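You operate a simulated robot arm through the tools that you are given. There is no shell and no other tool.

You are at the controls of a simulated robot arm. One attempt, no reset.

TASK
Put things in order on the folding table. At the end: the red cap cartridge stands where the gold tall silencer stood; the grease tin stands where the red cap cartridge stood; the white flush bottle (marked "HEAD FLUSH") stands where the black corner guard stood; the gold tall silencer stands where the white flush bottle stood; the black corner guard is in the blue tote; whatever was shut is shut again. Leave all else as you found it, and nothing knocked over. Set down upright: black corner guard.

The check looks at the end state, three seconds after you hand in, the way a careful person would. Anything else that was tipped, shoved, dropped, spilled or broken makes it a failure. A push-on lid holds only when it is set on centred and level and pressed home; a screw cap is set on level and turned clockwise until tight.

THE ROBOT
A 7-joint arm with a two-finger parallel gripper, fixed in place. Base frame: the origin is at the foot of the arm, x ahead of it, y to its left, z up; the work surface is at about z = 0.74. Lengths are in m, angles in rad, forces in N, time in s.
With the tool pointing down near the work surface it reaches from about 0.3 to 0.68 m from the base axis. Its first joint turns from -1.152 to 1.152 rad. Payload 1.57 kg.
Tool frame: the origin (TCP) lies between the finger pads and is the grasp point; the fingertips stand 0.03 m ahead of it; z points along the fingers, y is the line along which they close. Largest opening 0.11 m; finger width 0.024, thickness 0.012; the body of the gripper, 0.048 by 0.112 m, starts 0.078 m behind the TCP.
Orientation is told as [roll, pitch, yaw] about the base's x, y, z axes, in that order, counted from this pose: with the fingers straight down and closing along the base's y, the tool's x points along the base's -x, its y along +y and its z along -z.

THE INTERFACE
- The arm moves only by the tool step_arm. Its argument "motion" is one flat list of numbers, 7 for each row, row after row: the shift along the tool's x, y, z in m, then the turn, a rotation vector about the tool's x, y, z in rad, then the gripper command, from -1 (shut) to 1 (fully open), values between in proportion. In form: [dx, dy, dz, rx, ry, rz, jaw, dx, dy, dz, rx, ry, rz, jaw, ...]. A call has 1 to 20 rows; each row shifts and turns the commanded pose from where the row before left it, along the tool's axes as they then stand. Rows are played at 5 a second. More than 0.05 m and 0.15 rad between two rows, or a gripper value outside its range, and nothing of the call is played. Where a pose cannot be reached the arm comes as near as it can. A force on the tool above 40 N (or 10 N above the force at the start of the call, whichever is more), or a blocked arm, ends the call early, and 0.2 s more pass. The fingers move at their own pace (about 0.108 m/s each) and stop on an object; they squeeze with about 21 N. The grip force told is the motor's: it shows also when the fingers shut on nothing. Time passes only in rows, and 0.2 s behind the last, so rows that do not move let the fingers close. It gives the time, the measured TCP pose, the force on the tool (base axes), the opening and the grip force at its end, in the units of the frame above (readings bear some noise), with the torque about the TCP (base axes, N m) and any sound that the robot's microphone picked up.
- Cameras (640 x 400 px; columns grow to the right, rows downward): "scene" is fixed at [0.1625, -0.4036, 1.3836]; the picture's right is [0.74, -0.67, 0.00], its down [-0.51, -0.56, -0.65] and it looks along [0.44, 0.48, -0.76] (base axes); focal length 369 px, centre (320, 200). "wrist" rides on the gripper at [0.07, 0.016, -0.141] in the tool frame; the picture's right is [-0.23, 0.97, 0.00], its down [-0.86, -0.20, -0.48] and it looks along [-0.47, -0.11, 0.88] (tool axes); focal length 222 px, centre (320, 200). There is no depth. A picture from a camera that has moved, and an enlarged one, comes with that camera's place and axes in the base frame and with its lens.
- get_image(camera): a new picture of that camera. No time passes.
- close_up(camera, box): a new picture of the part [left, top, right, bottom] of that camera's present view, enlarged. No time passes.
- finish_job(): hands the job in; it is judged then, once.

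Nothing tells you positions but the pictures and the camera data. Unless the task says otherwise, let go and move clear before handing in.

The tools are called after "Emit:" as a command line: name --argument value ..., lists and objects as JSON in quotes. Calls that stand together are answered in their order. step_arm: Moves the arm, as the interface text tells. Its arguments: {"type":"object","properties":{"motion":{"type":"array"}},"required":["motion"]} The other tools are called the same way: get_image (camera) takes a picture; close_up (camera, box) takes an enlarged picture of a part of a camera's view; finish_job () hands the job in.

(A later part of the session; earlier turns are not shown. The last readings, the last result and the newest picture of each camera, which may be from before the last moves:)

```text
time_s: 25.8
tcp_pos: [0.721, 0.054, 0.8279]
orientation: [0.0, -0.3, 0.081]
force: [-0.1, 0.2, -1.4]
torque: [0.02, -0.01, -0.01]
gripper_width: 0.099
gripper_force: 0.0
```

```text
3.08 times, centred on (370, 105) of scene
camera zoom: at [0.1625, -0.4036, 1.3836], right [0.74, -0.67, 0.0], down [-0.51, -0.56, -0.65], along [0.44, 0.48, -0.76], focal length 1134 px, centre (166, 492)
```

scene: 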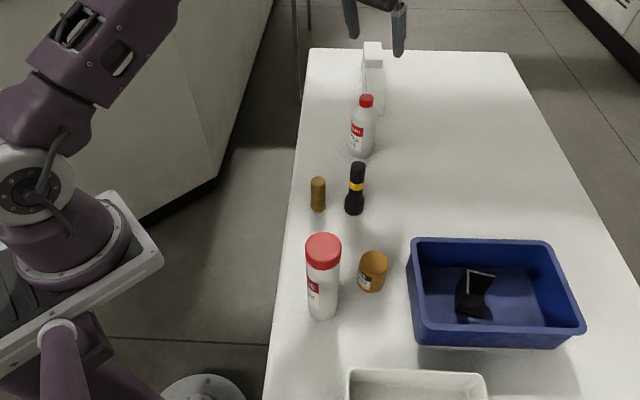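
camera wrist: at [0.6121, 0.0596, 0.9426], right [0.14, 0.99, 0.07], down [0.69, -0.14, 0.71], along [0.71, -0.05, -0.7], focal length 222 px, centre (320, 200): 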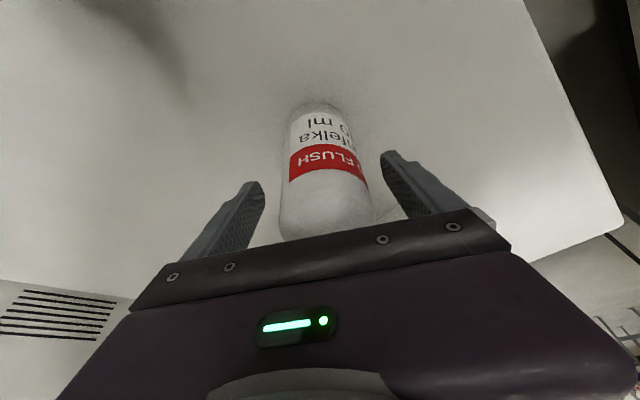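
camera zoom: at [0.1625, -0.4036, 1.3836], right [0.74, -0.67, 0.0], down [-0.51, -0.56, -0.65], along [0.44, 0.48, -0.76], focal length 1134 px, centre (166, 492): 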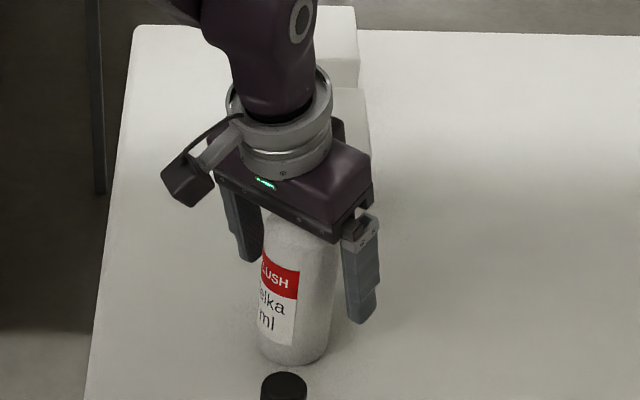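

Emit:
step_arm --motion '[0, 0.003, 0, 0, 0, 0, 0.8, 0, 0, 0, 0, 0, 0, 0.4, 0, 0, 0, 0, 0, 0, 0.2, 0, 0, 0, 0, 0, 0, 0, 0, 0, 0, 0, 0, 0, -1, 0, 0, 0, 0, 0, 0, -1, 0, 0, 0, 0, 0, 0, -1]'

Emit:
get_image --camera "wrist"

Emit:
close_up --camera "scene" --box '[310, 40, 430, 170]'

```text
time_s: 27.4
tcp_pos: [0.7209, 0.0573, 0.8277]
orientation: [0.0, -0.301, 0.079]
force: [0.4, -1.2, 0.1]
torque: [0.01, 0.01, 0.02]
gripper_width: 0.0595
gripper_force: 21.2
```

```text
taken
camera wrist: at [0.6121, 0.0628, 0.943], right [0.14, 0.99, 0.07], down [0.69, -0.14, 0.71], along [0.71, -0.05, -0.7], focal length 222 px, centre (320, 200)
```

wrist: 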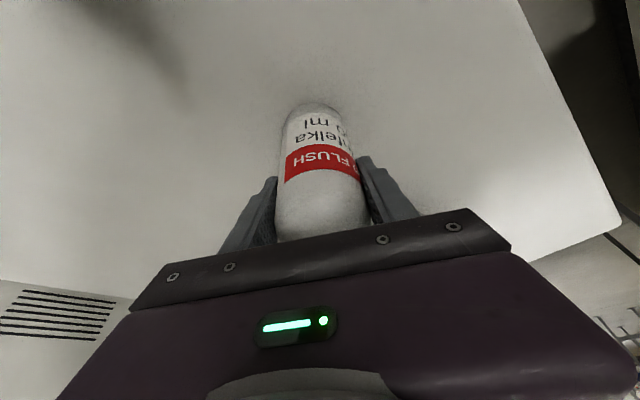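

```text
3.08 times, centred on (370, 105) of scene
camera zoom: at [0.1625, -0.4036, 1.3836], right [0.74, -0.67, 0.0], down [-0.51, -0.56, -0.65], along [0.44, 0.48, -0.76], focal length 1134 px, centre (166, 492)
```

zoom: 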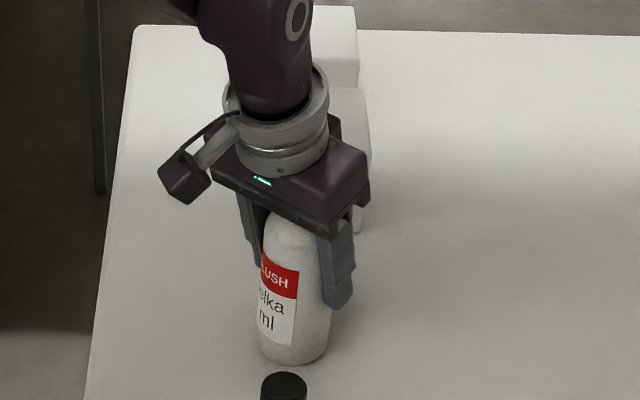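

The bottle is gripped at 59.5 mm width. I'll lift it straight up and carry it to above the guard's old spot at (0.643, -0.1655), keeping the same tilt so it stays upright.

Emit:
step_arm --motion '[-0.003, 0, -0.0096, 0, 0, 0, -1, -0.0059, 0, -0.0191, 0, 0, 0, -1, -0.00946, 0, -0.03057, 0, 0, 0, -1, -0.00946, 0, -0.03057, 0, 0, 0, -1, -0.00946, 0, -0.03057, 0, 0, 0, -1, -0.00946, 0, -0.03057, 0, 0, 0, -1, 0, 0, 0, 0, 0, 0, -1]'

Emit:
get_image --camera "scene"

```text
time_s: 29.0
tcp_pos: [0.7188, 0.0586, 0.9893]
orientation: [0.0, -0.299, 0.08]
force: [-0.4, 1.4, -2.6]
torque: [-0.01, -0.02, -0.01]
gripper_width: 0.0596
gripper_force: 21.1
```

```text
taken
```

scene: 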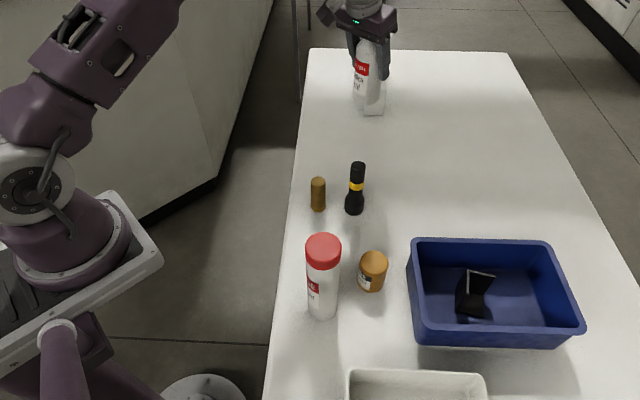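

Emit:
step_arm --motion '[0.01565, -0.03597, -0.00484, 0, 0, 0, -1, 0.01565, -0.03597, -0.00484, 0, 0, 0, -1, 0.01565, -0.03597, -0.00484, 0, 0, 0, -1, 0.01565, -0.03597, -0.00484, 0, 0, 0, -1, 0.01565, -0.03597, -0.00484, 0, 0, 0, -1, 0.01565, -0.03597, -0.00484, 0, 0, 0, -1, 0, 0, 0, 0, 0, 0, -1, 0, 0, 0, 0, 0, 0, -1]'

Emit:
get_image --camera "scene"

Emit:
get_image --camera "wrist"

```text
time_s: 30.8
tcp_pos: [0.6395, -0.1625, 0.9882]
orientation: [0.0, -0.301, 0.08]
force: [-0.3, -0.1, -2.5]
torque: [-0.01, 0.0, 0.01]
gripper_width: 0.0592
gripper_force: 21.2
```

```text
taken
```

scene: 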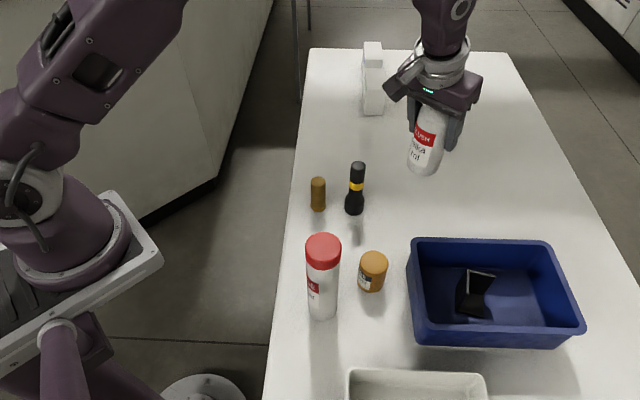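

```text
taken
camera wrist: at [0.5302, -0.1568, 1.1026], right [0.14, 0.99, 0.07], down [0.69, -0.14, 0.71], along [0.71, -0.05, -0.7], focal length 222 px, centre (320, 200)
```

wrist: 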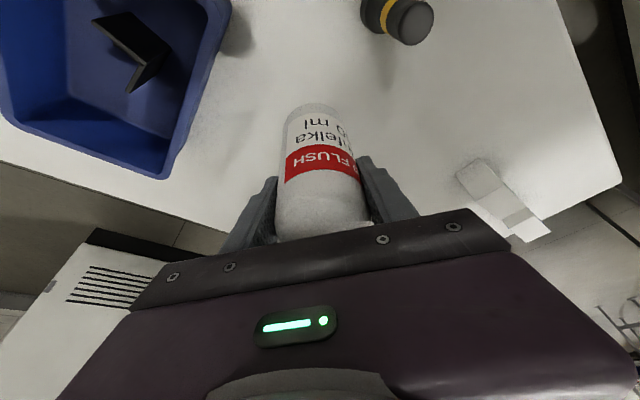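

Emit:
step_arm --motion '[0.00905, -0.0006, 0.0299, 0, 0, 0, -1, 0.00905, -0.0006, 0.0299, 0, 0, 0, -1, 0.00905, -0.0006, 0.0299, 0, 0, 0, -1, 0.00905, -0.0006, 0.0299, 0, 0, 0, -1, 0.00605, -0.0006, 0.02, 0, 0, 0, -1, 0, 0, 0, 0, 0, 0, -1, 0, 0, 0, 0, 0, 0, -1]'

Emit:
close_up --camera "scene" --box '[360, 140, 460, 240]'

```text
time_s: 32.4
tcp_pos: [0.6415, -0.1708, 0.8407]
orientation: [0.0, -0.301, 0.08]
force: [-0.5, 0.4, -3.1]
torque: [0.04, 0.0, -0.01]
gripper_width: 0.0595
gripper_force: 20.6
```

```text
4.00 times, centred on (410, 190) of scene
camera zoom: at [0.1626, -0.4036, 1.3836], right [0.74, -0.67, 0.0], down [-0.51, -0.56, -0.65], along [0.44, 0.48, -0.76], focal length 1474 px, centre (-40, 240)
```

zoom: 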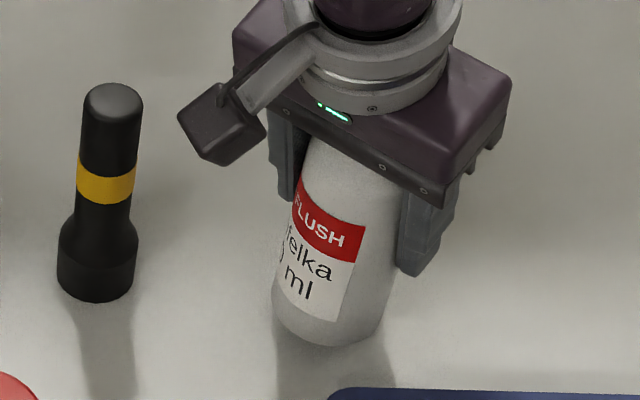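

Emit:
close_up --camera "scene" --box '[380, 175, 444, 239]'

Emit:
step_arm --motion '[0, 0, 0, 0, 0, 0, -1, 0, 0, 0, 0, 0, 0, -1]'

```text
6.25 times, centred on (412, 207) of scene
camera zoom: at [0.1626, -0.4036, 1.3836], right [0.74, -0.67, 0.0], down [-0.51, -0.56, -0.65], along [0.44, 0.48, -0.76], focal length 2304 px, centre (-255, 156)
```

zoom: 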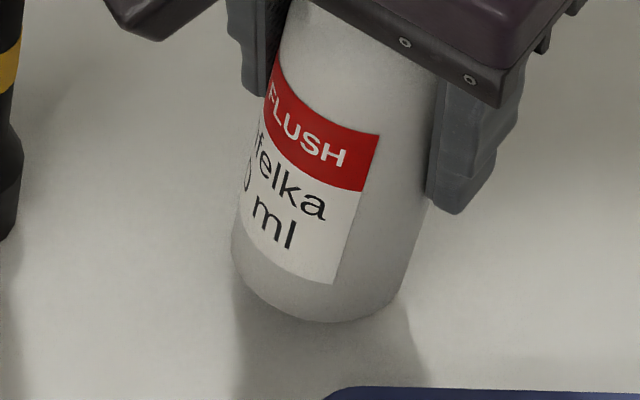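

```text
time_s: 33.0
tcp_pos: [0.6403, -0.1705, 0.8405]
orientation: [0.001, -0.301, 0.081]
force: [0.4, 1.1, -3.2]
torque: [0.01, 0.01, 0.04]
gripper_width: 0.0596
gripper_force: 21.2
```

The bottle hangs upright, and comparing pixels with the guard's original base it needs about +5.7 mm in y. I'll correct that first, then lower the rest of the way.

Emit:
step_arm --motion '[-0.0014, 0.0056, 0.0004, 0, 0, 0, -1, 0, 0, 0, 0, 0, 0, -1, 0, 0, 0, 0, 0, 0, -1]'

Emit:
step_arm --motion '[0.0015, 0, 0.0048, 0, 0, 0, -1, 0, 0, 0, 0, 0, 0, -1, 0, 0, 0, 0, 0, 0, -1]'

Emit:
close_up --camera "scene" --box '[380, 175, 444, 239]'

```text
time_s: 33.8
tcp_pos: [0.6409, -0.1649, 0.8412]
orientation: [0.0, -0.302, 0.08]
force: [-0.3, 0.0, -2.7]
torque: [0.02, -0.02, 0.02]
gripper_width: 0.0595
gripper_force: 20.6
```

```text
time_s: 34.6
tcp_pos: [0.6422, -0.163, 0.8363]
orientation: [-0.001, -0.299, 0.08]
force: [-0.5, -0.3, -3.7]
torque: [0.0, -0.04, 0.01]
gripper_width: 0.0594
gripper_force: 20.7
```

```text
6.25 times, centred on (412, 207) of scene
camera zoom: at [0.1626, -0.4036, 1.3836], right [0.74, -0.67, 0.0], down [-0.51, -0.56, -0.65], along [0.44, 0.48, -0.76], focal length 2304 px, centre (-255, 156)
```

zoom: 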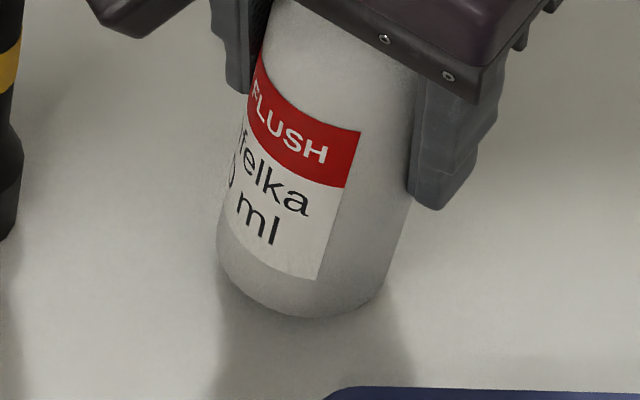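

The bottle now lines up with the guard's old footprint. I'll lower it the last few millimetres while checking force.

Emit:
step_arm --motion '[0.0015, -0.001, 0.0048, 0, 0, 0, -1, 0, 0, 0, 0, 0, 0, -1]'

Emit:
step_arm --motion '[0.0006, 0, 0.0019, 0, 0, 0, -1, 0, 0, 0, 0, 0, 0, -1]'

Emit:
step_arm --motion '[0.0006, 0, 0.0019, 0, 0, 0, -1, 0, 0, 0, 0, 0, 0, -1]'

```text
time_s: 35.2
tcp_pos: [0.6416, -0.1649, 0.8298]
orientation: [-0.001, -0.301, 0.081]
force: [0.0, -0.3, -3.7]
torque: [0.03, 0.01, 0.01]
gripper_width: 0.0594
gripper_force: 21.1
```

```text
time_s: 35.8
tcp_pos: [0.642, -0.164, 0.8288]
orientation: [0.0, -0.299, 0.081]
force: [0.0, 0.0, -1.6]
torque: [0.0, 0.02, -0.02]
gripper_width: 0.0593
gripper_force: 21.3
```

```text
time_s: 36.4
tcp_pos: [0.6442, -0.164, 0.828]
orientation: [-0.001, -0.304, 0.08]
force: [-2.5, -1.5, 15.9]
torque: [0.18, 0.03, -0.1]
gripper_width: 0.0595
gripper_force: 20.9
```

Contact with the table. I'll ease back a little and open gently.

Emit:
step_arm --motion '[-0.0003, 0, -0.001, 0, 0, 0, -1, 0, 0, 0, 0, 0, 0, -1, 0, 0, 0, 0, 0, 0, 0.2, 0, 0, 0, 0, 0, 0, 0.4, 0, 0, 0, 0, 0, 0, 0.7, 0, 0, 0, 0, 0, 0, 0.7]'

Emit:
get_image --camera "wrist"

Emit:
close_up --camera "scene" --box '[360, 140, 460, 240]'

```text
time_s: 37.8
tcp_pos: [0.6425, -0.1645, 0.8267]
orientation: [0.0, -0.3, 0.081]
force: [-0.1, -0.5, 1.1]
torque: [-0.01, 0.02, 0.0]
gripper_width: 0.0935
gripper_force: 0.1
```

```text
taken
camera wrist: at [0.5337, -0.1587, 0.9419], right [0.14, 0.99, 0.07], down [0.69, -0.14, 0.71], along [0.71, -0.05, -0.7], focal length 222 px, centre (320, 200)
```

wrist: 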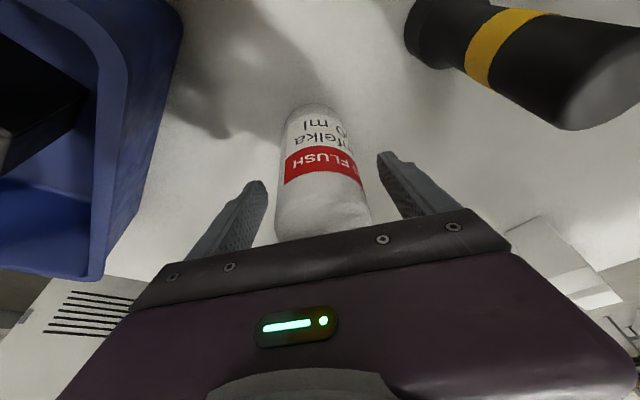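

```text
4.00 times, centred on (410, 190) of scene
camera zoom: at [0.1625, -0.4036, 1.3836], right [0.74, -0.67, 0.0], down [-0.51, -0.56, -0.65], along [0.44, 0.48, -0.76], focal length 1474 px, centre (-40, 240)
```

zoom: 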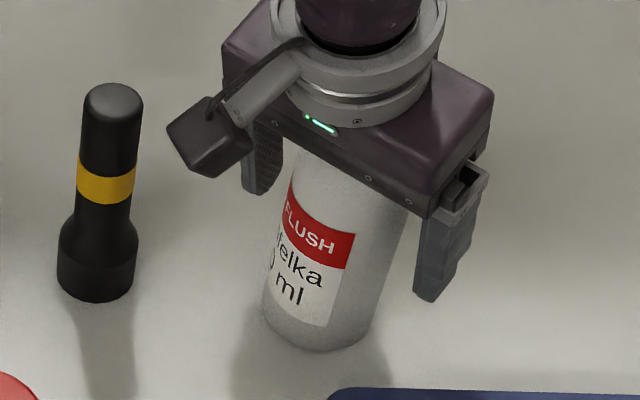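

The bottle stands. I'll retreat straight up.

Emit:
step_arm --motion '[-0.0059, 0, -0.0191, 0, 0, 0, 0.7, -0.0089, 0, -0.0287, 0, 0, 0, 0.7, -0.0118, 0, -0.0382, 0, 0, 0, 0.7, -0.0118, 0, -0.0382, 0, 0, 0, 0.7, -0.0118, 0, -0.0382, 0, 0, 0, 0.7, 0, 0, 0, 0, 0, 0, 0.7]'

Emit:
get_image --camera "scene"

Emit:
close_up --camera "scene" --box '[380, 175, 444, 239]'

```text
time_s: 39.2
tcp_pos: [0.6437, -0.1643, 1.0008]
orientation: [0.0, -0.301, 0.081]
force: [0.4, 0.3, 0.6]
torque: [-0.04, 0.04, 0.01]
gripper_width: 0.0933
gripper_force: 0.2
```

```text
taken
```

scene: 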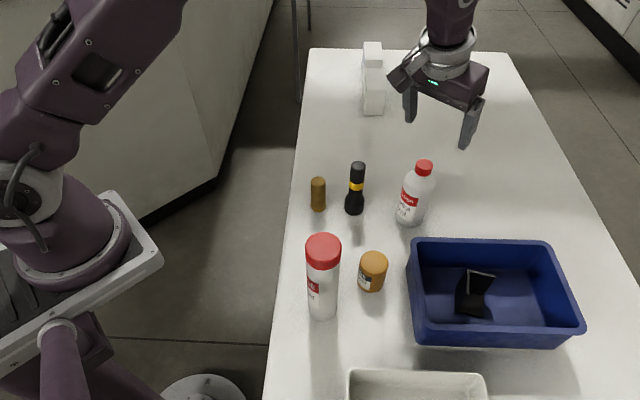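

```text
6.25 times, centred on (412, 207) of scene
camera zoom: at [0.1625, -0.4036, 1.3836], right [0.74, -0.67, 0.0], down [-0.51, -0.56, -0.65], along [0.44, 0.48, -0.76], focal length 2304 px, centre (-255, 156)
```

zoom: 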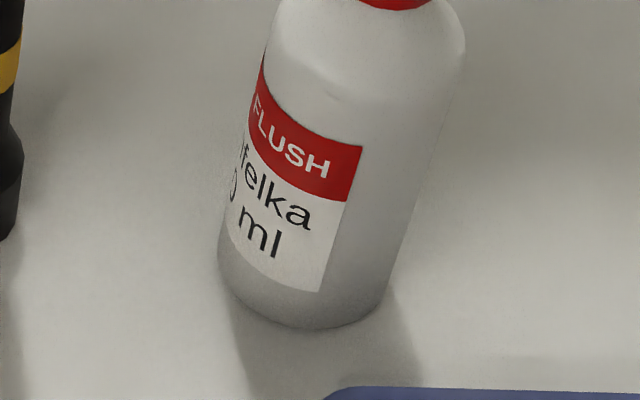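

The flush bottle is in place, with its base within about 2 mm of the guard's old spot. Before I grip the silencer, I'll test with an empty gripper whether the old bottle spot (0.7235, 0.0573) can be reached at silencer height.

Emit:
step_arm --motion '[-0.01552, 0.03573, 0.0048, 0, 0, 0, 0, -0.01552, 0.03573, 0.0048, 0, 0, 0, 0, -0.01552, 0.03573, 0.0048, 0, 0, 0, 0, -0.01552, 0.03573, 0.0048, 0, 0, 0, 0, -0.01552, 0.03573, 0.0048, 0, 0, 0, 0, -0.01552, 0.03573, 0.0048, 0, 0, 0, 0, 0.01182, 0, 0.03821, 0, 0, 0, 0, 0.01182, 0, 0.03821, 0, 0, 0, 0, 0.01182, 0, 0.03821, 0, 0, 0, 0, 0.01182, 0, 0.03821, 0, 0, 0, 0, 0.0118, 0, 0.0382, 0, 0, 0, 0, 0, 0, 0, 0, 0, 0, 0, 0, 0, 0, 0, 0, 0, 0]'

Emit:
get_image --camera "scene"

```text
time_s: 42.0
tcp_pos: [0.7214, 0.0589, 0.7959]
orientation: [0.0, -0.3, 0.08]
force: [-0.4, -0.3, 0.6]
torque: [-0.01, -0.03, -0.02]
gripper_width: 0.0551
gripper_force: 0.0
```

```text
taken
```

scene: 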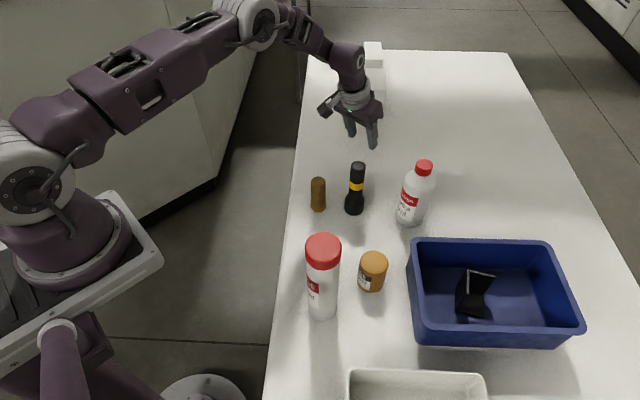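

The spot is reachable. Now I'll go up and over the gold silencer at about (0.517, -0.0075) for a closer view.

Emit:
step_arm --motion '[-0.01182, 0, -0.03821, 0, 0, 0, 0.2, -0.01182, 0, -0.03821, 0, 0, 0, 0.2, -0.01182, 0, -0.03821, 0, 0, 0, 0.2, -0.01182, 0, -0.03821, 0, 0, 0, 0.2, -0.01182, 0, -0.03821, 0, 0, 0, 0.2, 0.04004, -0.0099, -0.01239, 0, 0, 0, 0.2, 0.04004, -0.0099, -0.01239, 0, 0, 0, 0.2, 0.04004, -0.0099, -0.01239, 0, 0, 0, 0.2, 0.04004, -0.0099, -0.01239, 0, 0, 0, 0.2, 0.04004, -0.0099, -0.01239, 0, 0, 0, 0.2, 0, 0, 0, 0, 0, 0, 0.2, 0, 0, 0, 0, 0, 0, 0.2]'

Emit:
get_image --camera "wrist"

Emit:
close_up --camera "wrist" --box '[270, 50, 390, 160]'

Emit:
get_image --camera "scene"

```text
time_s: 44.6
tcp_pos: [0.5181, -0.0112, 0.9978]
orientation: [-0.001, -0.299, 0.079]
force: [-0.1, 0.6, -0.2]
torque: [0.0, 0.01, 0.03]
gripper_width: 0.066
gripper_force: 0.1
```

```text
taken
camera wrist: at [0.4087, -0.0053, 1.1121], right [0.14, 0.99, 0.07], down [0.69, -0.14, 0.71], along [0.71, -0.05, -0.7], focal length 222 px, centre (320, 200)
```

wrist: 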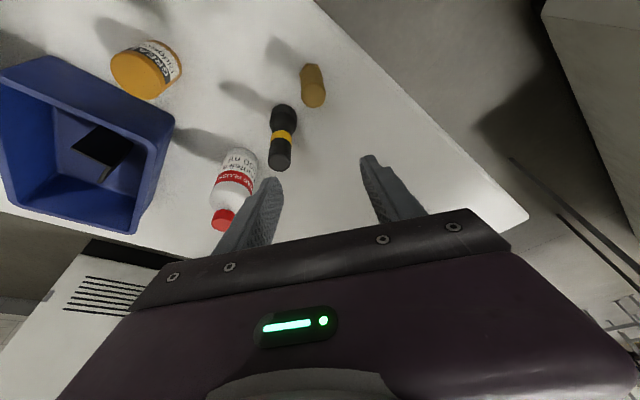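

```text
3.64 times, centred on (330, 105) of wrist
camera zoom: at [0.4087, -0.0053, 1.1121], right [0.14, 0.99, 0.07], down [0.69, -0.14, 0.71], along [0.71, -0.05, -0.7], focal length 808 px, centre (284, 546)
```

zoom: 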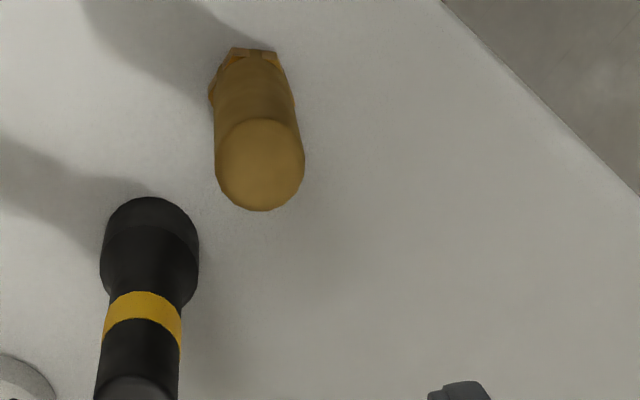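

```text
taken
```

scene: 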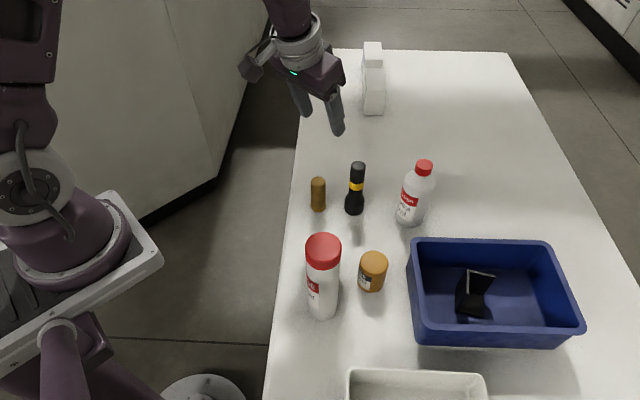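

Emit:
step_arm --motion '[0.0102, 0.004, 0.033, 0, 0, 0, 0.2, 0.0102, 0, 0.033, 0, 0, 0, 0.2, 0.0102, 0, 0.033, 0, 0, 0, 0.2, 0.0074, 0, 0.0238, 0, 0, 0, 0.2, 0, 0, 0, 0, 0, 0, 0.2, 0, 0, 0, 0, 0, 0, 0.2]'

Emit:
get_image --camera "wrist"

Emit:
close_up --camera "scene" --box '[270, 120, 390, 230]'

```text
time_s: 46.0
tcp_pos: [0.5167, -0.0048, 0.8696]
orientation: [0.001, -0.298, 0.08]
force: [1.1, 0.3, -0.7]
torque: [0.01, 0.01, -0.01]
gripper_width: 0.066
gripper_force: 0.1
```

```text
taken
camera wrist: at [0.4081, 0.0007, 0.9843], right [0.14, 0.99, 0.07], down [0.69, -0.14, 0.71], along [0.71, -0.05, -0.7], focal length 222 px, centre (320, 200)
```

wrist: 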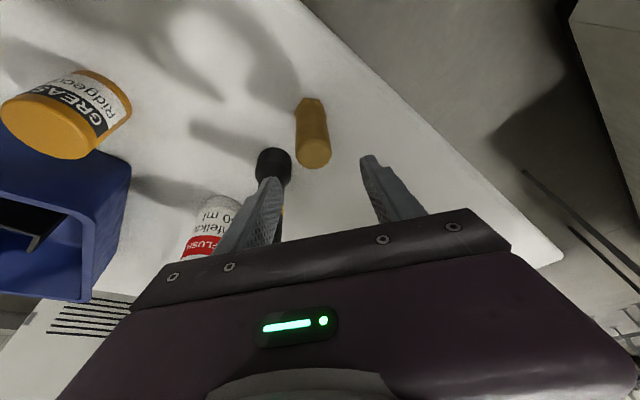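

```text
3.64 times, centred on (330, 175) of scene
camera zoom: at [0.1625, -0.4036, 1.3836], right [0.74, -0.67, 0.0], down [-0.51, -0.56, -0.65], along [0.44, 0.48, -0.76], focal length 1340 px, centre (284, 291)
```

zoom: 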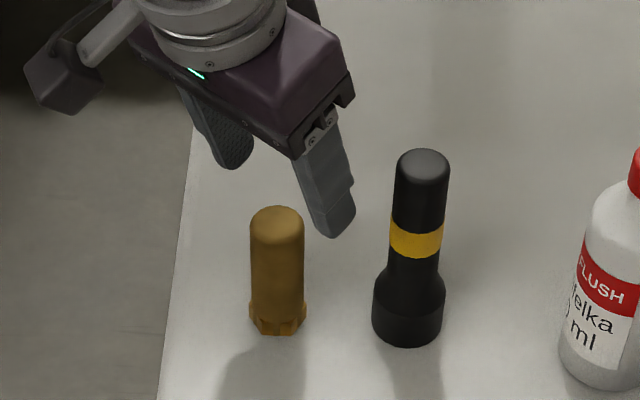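

Emit:
step_arm --motion '[0.0078, -0.0015, 0.0253, 0, 0, 0, 0.1, 0.0078, 0, 0.0253, 0, 0, 0, 0.1, 0.0074, 0, 0.024, 0, 0, 0, 0.1, 0, 0, 0, 0, 0, 0, 0.1, 0, 0, 0, 0, 0, 0, 0.1]'

Emit:
get_image --camera "wrist"

Emit:
close_up --camera "scene" --box '[270, 120, 390, 230]'

```text
time_s: 47.2
tcp_pos: [0.5179, -0.006, 0.7924]
orientation: [0.001, -0.302, 0.08]
force: [1.0, -0.5, 0.6]
torque: [-0.03, -0.01, 0.01]
gripper_width: 0.0607
gripper_force: 0.0
```

```text
taken
camera wrist: at [0.4083, -0.0005, 0.9075], right [0.14, 0.99, 0.07], down [0.69, -0.14, 0.71], along [0.71, -0.05, -0.7], focal length 222 px, centre (320, 200)
```

wrist: 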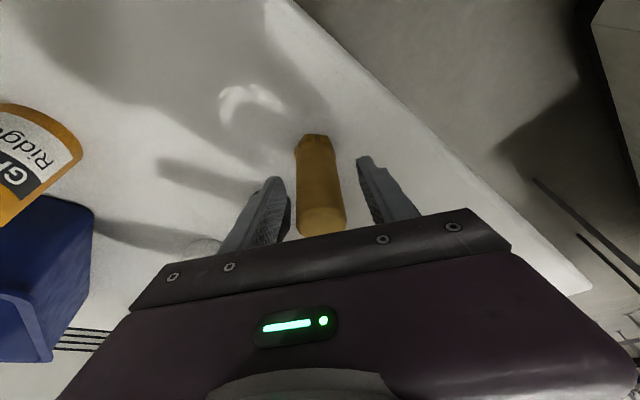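

```text
3.64 times, centred on (330, 175) of scene
camera zoom: at [0.1625, -0.4036, 1.3836], right [0.74, -0.67, 0.0], down [-0.51, -0.56, -0.65], along [0.44, 0.48, -0.76], focal length 1340 px, centre (284, 291)
```

zoom: 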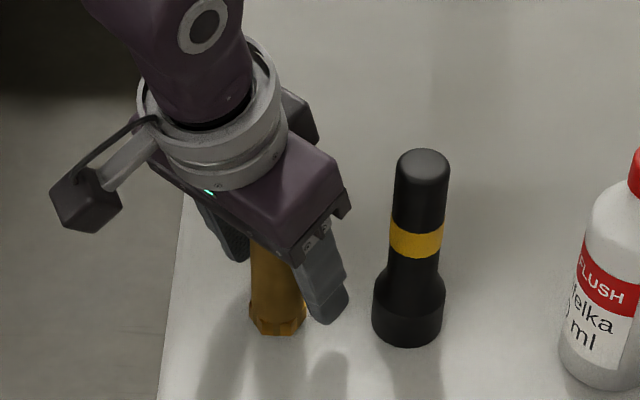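

The silencer is centred between the pads, so I'll close on it.

Emit:
step_arm --motion '[0, 0, 0, 0, 0, 0, -0.2, 0, 0, 0, 0, 0, 0, -0.35, 0, 0, 0, 0, 0, 0, -1, 0, 0, 0, 0, 0, 0, -1, 0, 0, 0, 0, 0, 0, -1]'

Emit:
close_up --camera "scene" --box '[270, 120, 390, 230]'

Emit:
get_image --camera "wrist"

```text
time_s: 48.4
tcp_pos: [0.5184, -0.0063, 0.7935]
orientation: [0.0, -0.3, 0.079]
force: [0.2, -0.7, 0.2]
torque: [0.01, -0.02, -0.02]
gripper_width: 0.0311
gripper_force: 21.5
```

```text
3.64 times, centred on (330, 175) of scene
camera zoom: at [0.1625, -0.4036, 1.3836], right [0.74, -0.67, 0.0], down [-0.51, -0.56, -0.65], along [0.44, 0.48, -0.76], focal length 1340 px, centre (284, 291)
```

zoom: 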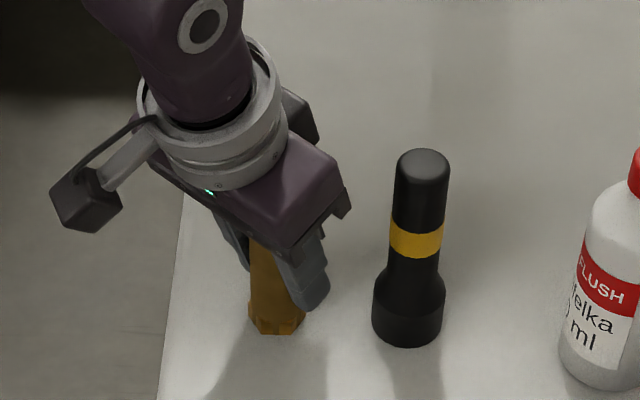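

```text
taken
camera wrist: at [0.4084, -0.0005, 0.9076], right [0.14, 0.99, 0.07], down [0.69, -0.14, 0.71], along [0.71, -0.05, -0.7], focal length 222 px, centre (320, 200)
```

wrist: 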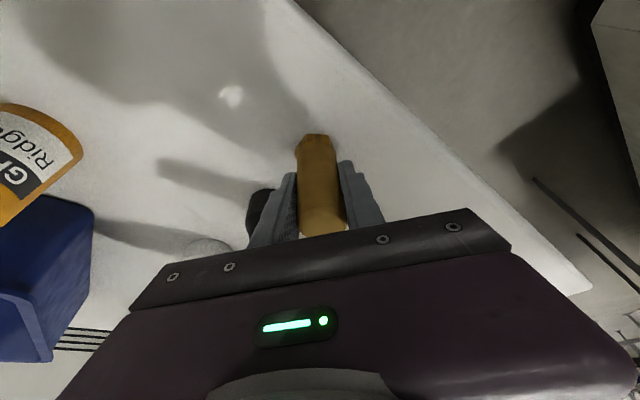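

The silencer is gripped at 31 mm. I'll lift it and carry it to above the old bottle spot.

Emit:
step_arm --motion '[-0.003, 0, -0.0096, 0, 0, 0, -1, -0.0059, 0, -0.0191, 0, 0, 0, -1, -0.0103, 0, -0.0334, 0, 0, 0, -1, -0.0103, 0, -0.0334, 0, 0, 0, -1, -0.0103, 0, -0.0334, 0, 0, 0, -1, -0.0103, 0, -0.0334, 0, 0, 0, -1, -0.04008, 0.00936, 0.0124, 0, 0, 0, -1, -0.04008, 0.00936, 0.0124, 0, 0, 0, -1, -0.04008, 0.00936, 0.0124, 0, 0, 0, -1, -0.04008, 0.00936, 0.0124, 0, 0, 0, -1, -0.04008, 0.00936, 0.0124, 0, 0, 0, -1, 0, 0, 0, 0, 0, 0, -1, 0, 0, 0, 0, 0, 0, -1, 0, 0, 0, 0, 0, 0, -1]'

Emit:
get_image --camera "scene"

Emit:
get_image --camera "wrist"

```text
time_s: 51.4
tcp_pos: [0.7258, 0.0562, 0.9636]
orientation: [-0.001, -0.3, 0.082]
force: [0.5, -0.6, -0.7]
torque: [0.05, -0.03, 0.02]
gripper_width: 0.031
gripper_force: 20.6
```

```text
taken
```

scene: 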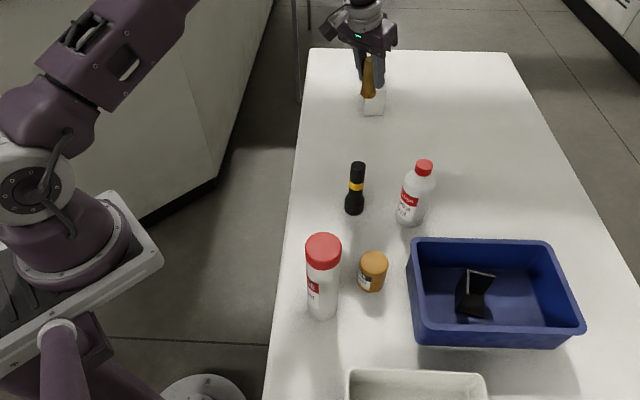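

```text
taken
camera wrist: at [0.6151, 0.0611, 1.0782], right [0.14, 0.99, 0.07], down [0.69, -0.14, 0.71], along [0.71, -0.05, -0.7], focal length 222 px, centre (320, 200)
```

wrist: 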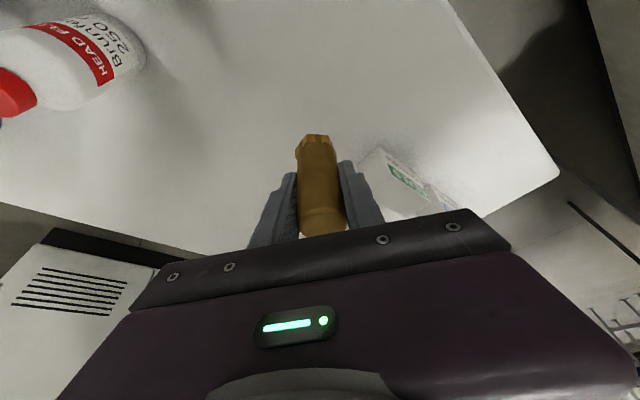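

The label on the moved bottle reads "HEAD FLUSH", as required. I'll lower the silencer to just above the table and check its pixel position against the bottle's original base.

Emit:
step_arm --motion '[0.01164, 0, 0.0376, 0, 0, 0, -1, 0.01164, 0, 0.0376, 0, 0, 0, -1, 0.01164, 0, 0.0376, 0, 0, 0, -1, 0.0108, 0, 0.035, 0, 0, 0, -1, 0, 0, 0, 0, 0, 0, -1, 0, 0, 0, 0, 0, 0, -1, 0, 0, 0, 0, 0, 0, -1]'

Emit:
close_up --camera "scene" --box '[324, 85, 404, 165]'

Emit:
get_image --camera "wrist"

```text
time_s: 53.0
tcp_pos: [0.7245, 0.0601, 0.8068]
orientation: [0.001, -0.3, 0.081]
force: [-0.6, -0.1, -1.7]
torque: [0.03, -0.04, -0.02]
gripper_width: 0.0309
gripper_force: 21.2
```

```text
5.00 times, centred on (364, 125) of scene
camera zoom: at [0.1626, -0.4036, 1.3836], right [0.74, -0.67, 0.0], down [-0.51, -0.56, -0.65], along [0.44, 0.48, -0.76], focal length 1843 px, centre (100, 575)
```

zoom: 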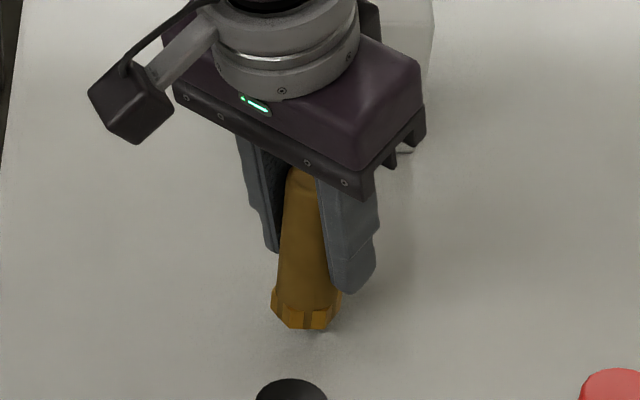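

```text
taken
camera wrist: at [0.6157, 0.0653, 0.9216], right [0.14, 0.99, 0.07], down [0.69, -0.14, 0.71], along [0.71, -0.05, -0.7], focal length 222 px, centre (320, 200)
```

wrist: 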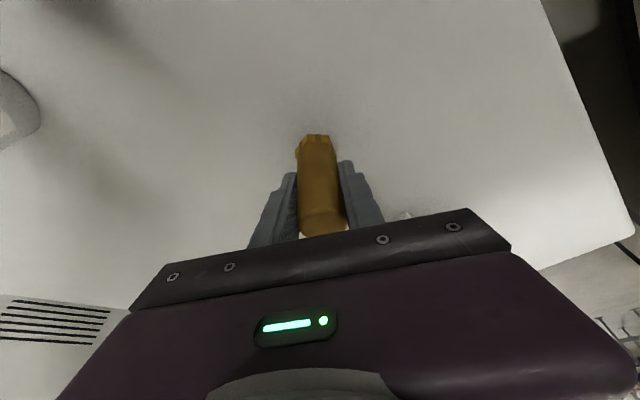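

The silencer lines up with the bottle's old base to within about 2 mm. I'll nudge it and lower it gently.

Emit:
step_arm --motion '[0.0024, -0.0023, 0.0072, 0, 0, 0, -1, 0, 0, 0, 0, 0, 0, -1, 0, 0, 0, 0, 0, 0, -1]'

Emit:
step_arm --motion '[0.0009, 0, 0.0029, 0, 0, 0, -1, 0, 0, 0, 0, 0, 0, -1]'

Emit:
step_arm --motion '[0.0006, 0, 0.0019, 0, 0, 0, -1, 0, 0, 0, 0, 0, 0, -1]'

```text
time_s: 53.8
tcp_pos: [0.7252, 0.0567, 0.7995]
orientation: [0.001, -0.301, 0.081]
force: [-0.3, -0.1, -1.2]
torque: [0.01, 0.0, -0.01]
gripper_width: 0.0311
gripper_force: 21.1
```

```text
time_s: 54.4
tcp_pos: [0.7249, 0.057, 0.7959]
orientation: [0.001, -0.3, 0.081]
force: [-0.2, 0.6, -0.1]
torque: [-0.02, 0.0, 0.01]
gripper_width: 0.0312
gripper_force: 21.5
```

```text
time_s: 55.0
tcp_pos: [0.723, 0.0554, 0.7938]
orientation: [-0.003, -0.299, 0.081]
force: [-0.4, -0.1, -1.3]
torque: [0.01, -0.02, -0.01]
gripper_width: 0.0307
gripper_force: 21.3
```

Emit:
step_arm --motion '[0.0004, 0, 0.0012, 0, 0, 0, -1, 0, 0, 0, 0, 0, 0, -1]'

Emit:
close_up --camera "scene" --box '[324, 85, 404, 165]'

```text
time_s: 55.6
tcp_pos: [0.7234, 0.055, 0.7939]
orientation: [0.0, -0.302, 0.079]
force: [-2.9, -0.6, 8.9]
torque: [0.03, 0.21, 0.01]
gripper_width: 0.031
gripper_force: 20.8
```

```text
5.00 times, centred on (364, 125) of scene
camera zoom: at [0.1623, -0.4036, 1.3836], right [0.74, -0.67, 0.0], down [-0.51, -0.56, -0.65], along [0.44, 0.48, -0.76], focal length 1843 px, centre (100, 575)
```

zoom: 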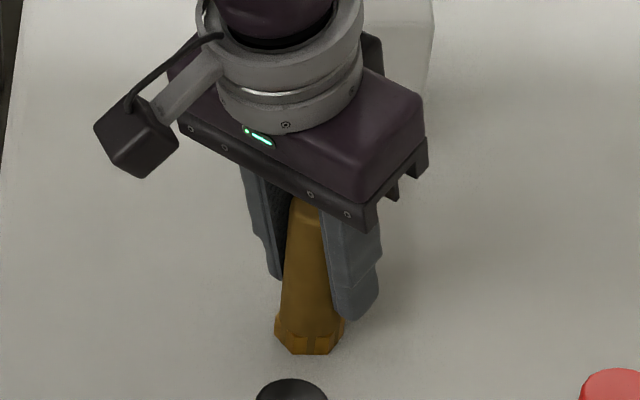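

Contact made (about 9 N). I'll release and retreat vertically.

Emit:
step_arm --motion '[0, 0, 0, 0, 0, 0, -1, 0, 0, 0, 0, 0, 0, -0.35, 0, 0, 0, 0, 0, 0, -0.2, 0, 0, 0, 0, 0, 0, 0.1, 0, 0, 0, 0, 0, 0, 0.1]'

Emit:
get_image --camera "wrist"

Emit:
close_up --camera "scene" --box '[324, 85, 404, 165]'

```text
time_s: 56.8
tcp_pos: [0.7237, 0.0545, 0.7923]
orientation: [0.001, -0.301, 0.08]
force: [0.5, 0.1, 0.4]
torque: [0.02, -0.03, 0.0]
gripper_width: 0.0607
gripper_force: 0.1
```

```text
taken
camera wrist: at [0.6143, 0.0606, 0.907], right [0.14, 0.99, 0.07], down [0.69, -0.14, 0.71], along [0.71, -0.05, -0.7], focal length 222 px, centre (320, 200)
```

wrist: 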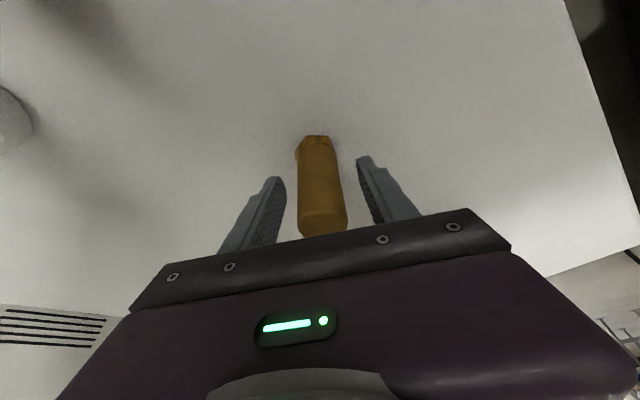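

```text
5.00 times, centred on (364, 125) of scene
camera zoom: at [0.1625, -0.4036, 1.3836], right [0.74, -0.67, 0.0], down [-0.51, -0.56, -0.65], along [0.44, 0.48, -0.76], focal length 1843 px, centre (100, 575)
```

zoom: 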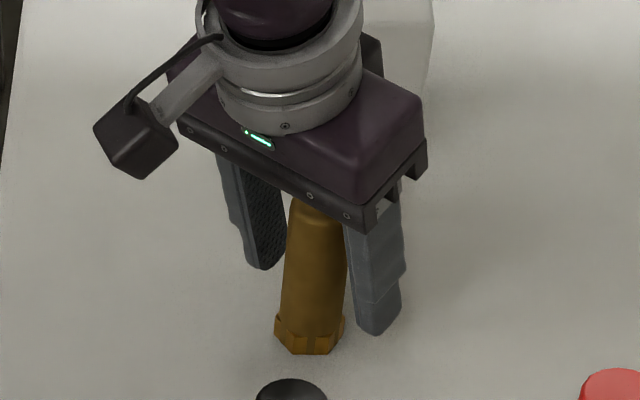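

The silencer stands free. I'll retreat up, straighten the tool and move over the red cap cartridge at about (0.36, -0.19).

Emit:
step_arm --motion '[-0.0059, 0, -0.0191, 0, 0, 0, 0.1, -0.0118, 0, -0.0382, 0, 0, 0, 0.1, -0.0118, 0, -0.0382, 0, 0, 0, 0.1, -0.0118, 0, -0.0382, 0, 0, 0, 0.1, -0.0118, 0, -0.0382, 0, 0, 0, 0.1, -0.0118, 0, -0.0382, 0, 0, 0, 0.1, 0, 0, 0, 0, 0.15, 0, 0.6, 0, 0, 0, 0, 0.15, 0, 0.6, 0, 0, 0, 0, 0, 0.08, 0.6, 0, 0, 0, 0, 0, 0, 0.6, 0, 0, 0, 0, 0, 0, 0.6]'

Emit:
get_image --camera "scene"

Emit:
close_up --camera "scene" --box '[324, 85, 404, 165]'

```text
time_s: 59.2
tcp_pos: [0.6862, 0.0516, 1.0097]
orientation: [-0.002, -0.021, 0.075]
force: [-0.3, 0.0, -0.3]
torque: [-0.04, 0.04, 0.02]
gripper_width: 0.088
gripper_force: 0.1
out of reach, approached as far as the arm can: row 7, 8, 9
```

```text
taken
```

scene: 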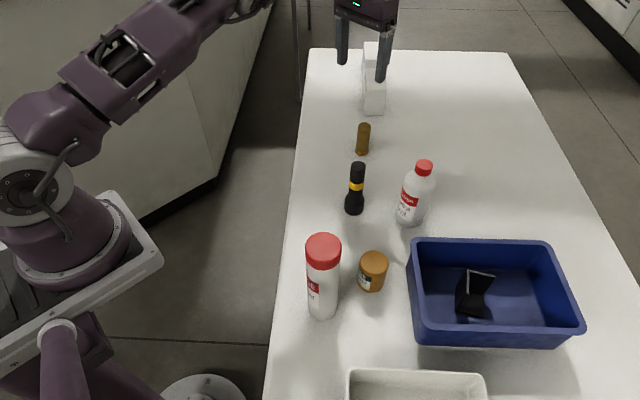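

```text
5.00 times, centred on (364, 125) of scene
camera zoom: at [0.1625, -0.4036, 1.3836], right [0.74, -0.67, 0.0], down [-0.51, -0.56, -0.65], along [0.44, 0.48, -0.76], focal length 1843 px, centre (100, 575)
```

zoom: 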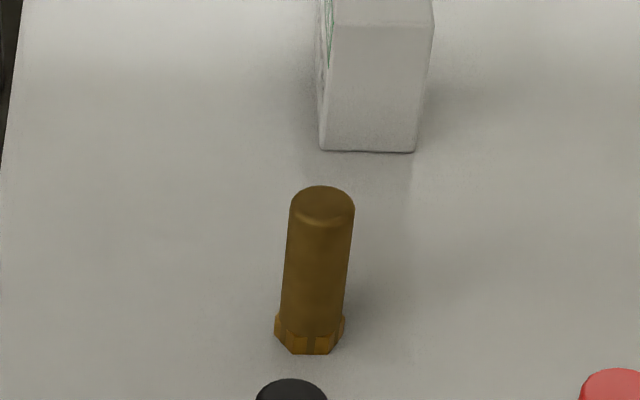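

Emit:
step_arm --motion '[0.04, 0, 0, 0, 0, 0, 0.6, 0.04, 0, 0, 0, 0, 0, 0.6, 0.04, 0, 0, 0, 0, 0, 0.6, 0, 0, 0, 0, 0, 0, 0.6, 0, 0, 0, 0, 0, 0, 0.6]'

```text
time_s: 60.4
tcp_pos: [0.5679, 0.042, 1.0049]
orientation: [-0.003, -0.022, 0.075]
force: [0.7, 0.1, 0.5]
torque: [-0.01, 0.03, -0.05]
gripper_width: 0.088
gripper_force: 0.0
```

The command snapped to the nearest reachable pose. I'll level the tool again and go over the cartridge.

Emit:
step_arm --motion '[0, 0, 0, -0.003, 0.022, 0, 0.6, 0, 0, 0, 0, 0, 0.075, 0.6, 0.02575, -0.0291, -0.0031, 0, 0, 0, 0.6, 0.02575, -0.0291, -0.0031, 0, 0, 0, 0.6, 0.02575, -0.0291, -0.0031, 0, 0, 0, 0.6, 0.02575, -0.0291, -0.0031, 0, 0, 0, 0.6, 0.02575, -0.0291, -0.0031, 0, 0, 0, 0.6, 0.02575, -0.0291, -0.0031, 0, 0, 0, 0.6, 0.02575, -0.0291, -0.0031, 0, 0, 0, 0.6, 0.02575, -0.0291, -0.0031, 0, 0, 0, 0.6, 0, 0, 0, 0, 0, 0, 0.6, 0, 0, 0, 0, 0, 0, 0.6]'

Emit:
get_image --camera "wrist"

Emit:
get_image --camera "scene"

```text
time_s: 63.0
tcp_pos: [0.3614, -0.1898, 1.0313]
orientation: [0.0, 0.001, 0.002]
force: [0.0, 0.0, -0.2]
torque: [0.0, 0.0, 0.01]
gripper_width: 0.088
gripper_force: 0.0
```

```text
taken
camera wrist: at [0.2915, -0.1747, 1.1729], right [0.23, 0.97, 0.0], down [0.86, -0.2, 0.48], along [0.47, -0.11, -0.88], focal length 222 px, centre (320, 200)
```

wrist: 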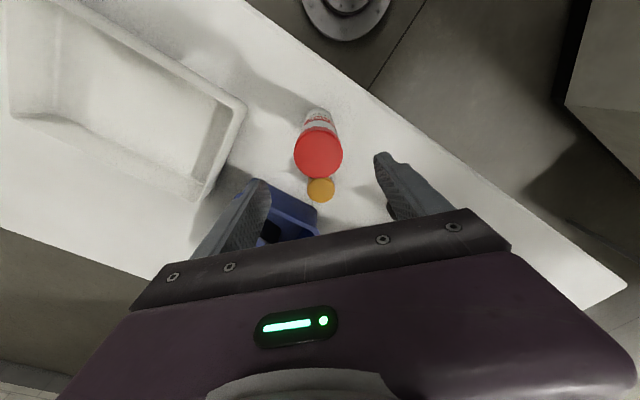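

```text
taken
```

scene: 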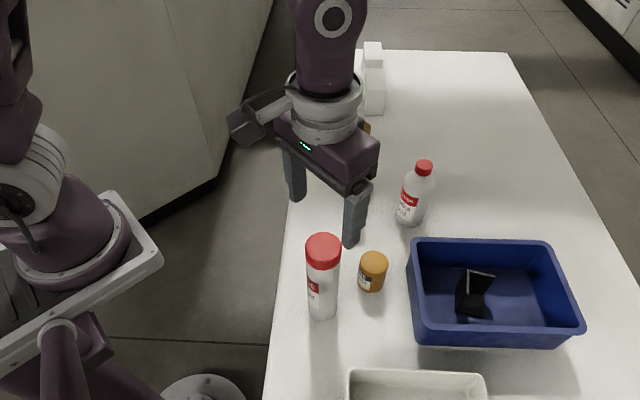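

Emit:
step_arm --motion '[0.001, -0.0017, 0.03, 0, 0, 0, 0.6, 0, 0, 0.03, 0, 0, 0, 0.6, 0, 0, 0.02, 0, 0, 0, 0.6, 0, 0, 0, 0, 0, 0, 0.6, 0, 0, 0, 0, 0, 0, 0.6]'

Emit:
get_image --camera "wrist"

Emit:
close_up --camera "scene" --box '[250, 180, 400, 330]'

```text
time_s: 64.2
tcp_pos: [0.3608, -0.1912, 0.9506]
orientation: [0.0, 0.001, 0.001]
force: [-0.5, -0.2, 0.4]
torque: [-0.03, 0.0, -0.01]
gripper_width: 0.088
gripper_force: 0.1
```

```text
taken
camera wrist: at [0.29, -0.1769, 1.0923], right [0.23, 0.97, 0.0], down [0.86, -0.2, 0.48], along [0.47, -0.11, -0.88], focal length 222 px, centre (320, 200)
```

wrist: 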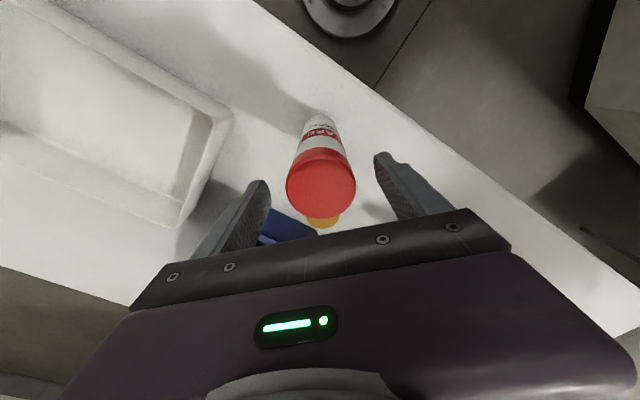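

```text
2.67 times, centred on (325, 255) of scene
camera zoom: at [0.1625, -0.4036, 1.3836], right [0.74, -0.67, 0.0], down [-0.51, -0.56, -0.65], along [0.44, 0.48, -0.76], focal length 983 px, centre (307, 53)
```

zoom: 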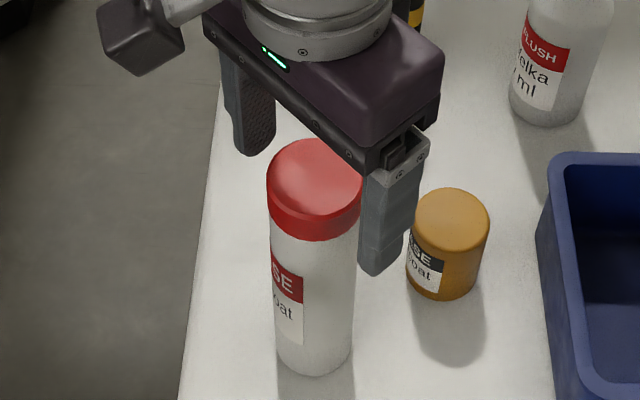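

Alignment is good. I'll descend around the cartridge so the pads sit below the cap.

Emit:
step_arm --motion '[0, 0, 0.03, 0, 0, 0, 0.6, 0, 0, 0.025, 0, 0, 0, 0.6, 0, 0, 0.015, 0, 0, 0, 0.6, 0, 0, 0.007, 0, 0, 0, 0.6, 0, 0, 0, 0, 0, 0, 0.6]'

Emit:
get_image --camera "wrist"

Emit:
close_up --camera "scene" --box '[250, 180, 400, 330]'

```text
time_s: 65.4
tcp_pos: [0.3597, -0.1917, 0.8763]
orientation: [0.0, -0.001, 0.001]
force: [0.0, 0.3, 0.4]
torque: [-0.01, -0.03, 0.02]
gripper_width: 0.0879
gripper_force: 0.1
```

```text
taken
camera wrist: at [0.2895, -0.1766, 1.0166], right [0.23, 0.97, 0.0], down [0.86, -0.2, 0.48], along [0.47, -0.11, -0.88], focal length 222 px, centre (320, 200)
```

wrist: 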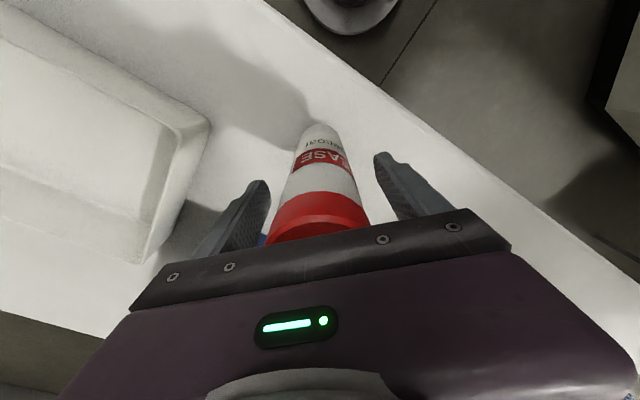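

```text
2.67 times, centred on (325, 255) of scene
camera zoom: at [0.1625, -0.4036, 1.3836], right [0.74, -0.67, 0.0], down [-0.51, -0.56, -0.65], along [0.44, 0.48, -0.76], focal length 983 px, centre (307, 53)
```

zoom: 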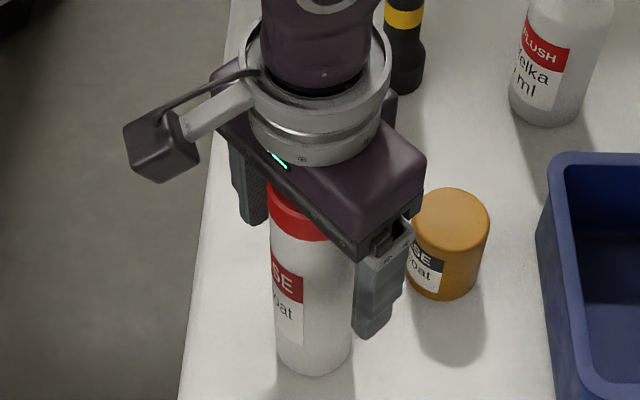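

Emit:
step_arm --motion '[0, 0, 0, 0, 0, 0, 0.2, 0, 0, 0, 0, 0, 0, 0, 0, 0, 0, 0, 0, 0, -1, 0, 0, 0, 0, 0, 0, -1, 0, 0, 0, 0, 0, 0, -1]'

Emit:
get_image --camera "wrist"

Emit:
close_up --camera "scene" --box '[250, 180, 400, 330]'

```text
time_s: 66.6
tcp_pos: [0.3593, -0.1914, 0.876]
orientation: [-0.001, 0.0, 0.0]
force: [1.0, 1.2, 0.9]
torque: [0.11, -0.03, -0.01]
gripper_width: 0.0515
gripper_force: 20.6
```

```text
taken
camera wrist: at [0.2895, -0.1765, 1.0168], right [0.23, 0.97, 0.0], down [0.86, -0.2, 0.48], along [0.47, -0.11, -0.88], focal length 222 px, centre (320, 200)
```

wrist: 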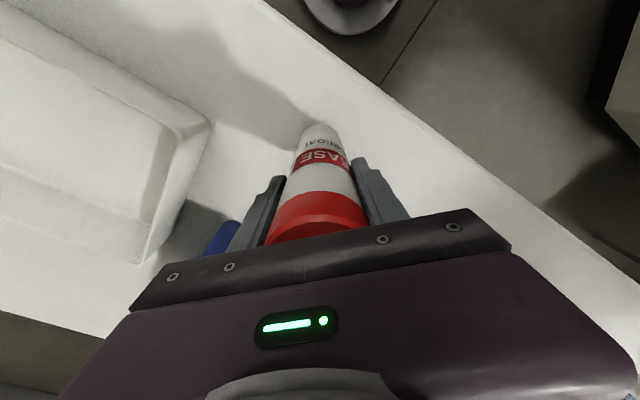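

```text
2.67 times, centred on (325, 255) of scene
camera zoom: at [0.1625, -0.4035, 1.3836], right [0.74, -0.67, 0.0], down [-0.51, -0.56, -0.65], along [0.44, 0.48, -0.76], focal length 983 px, centre (307, 53)
```

zoom: 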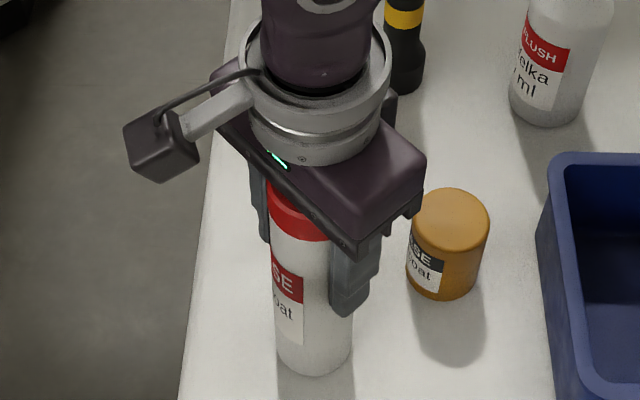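

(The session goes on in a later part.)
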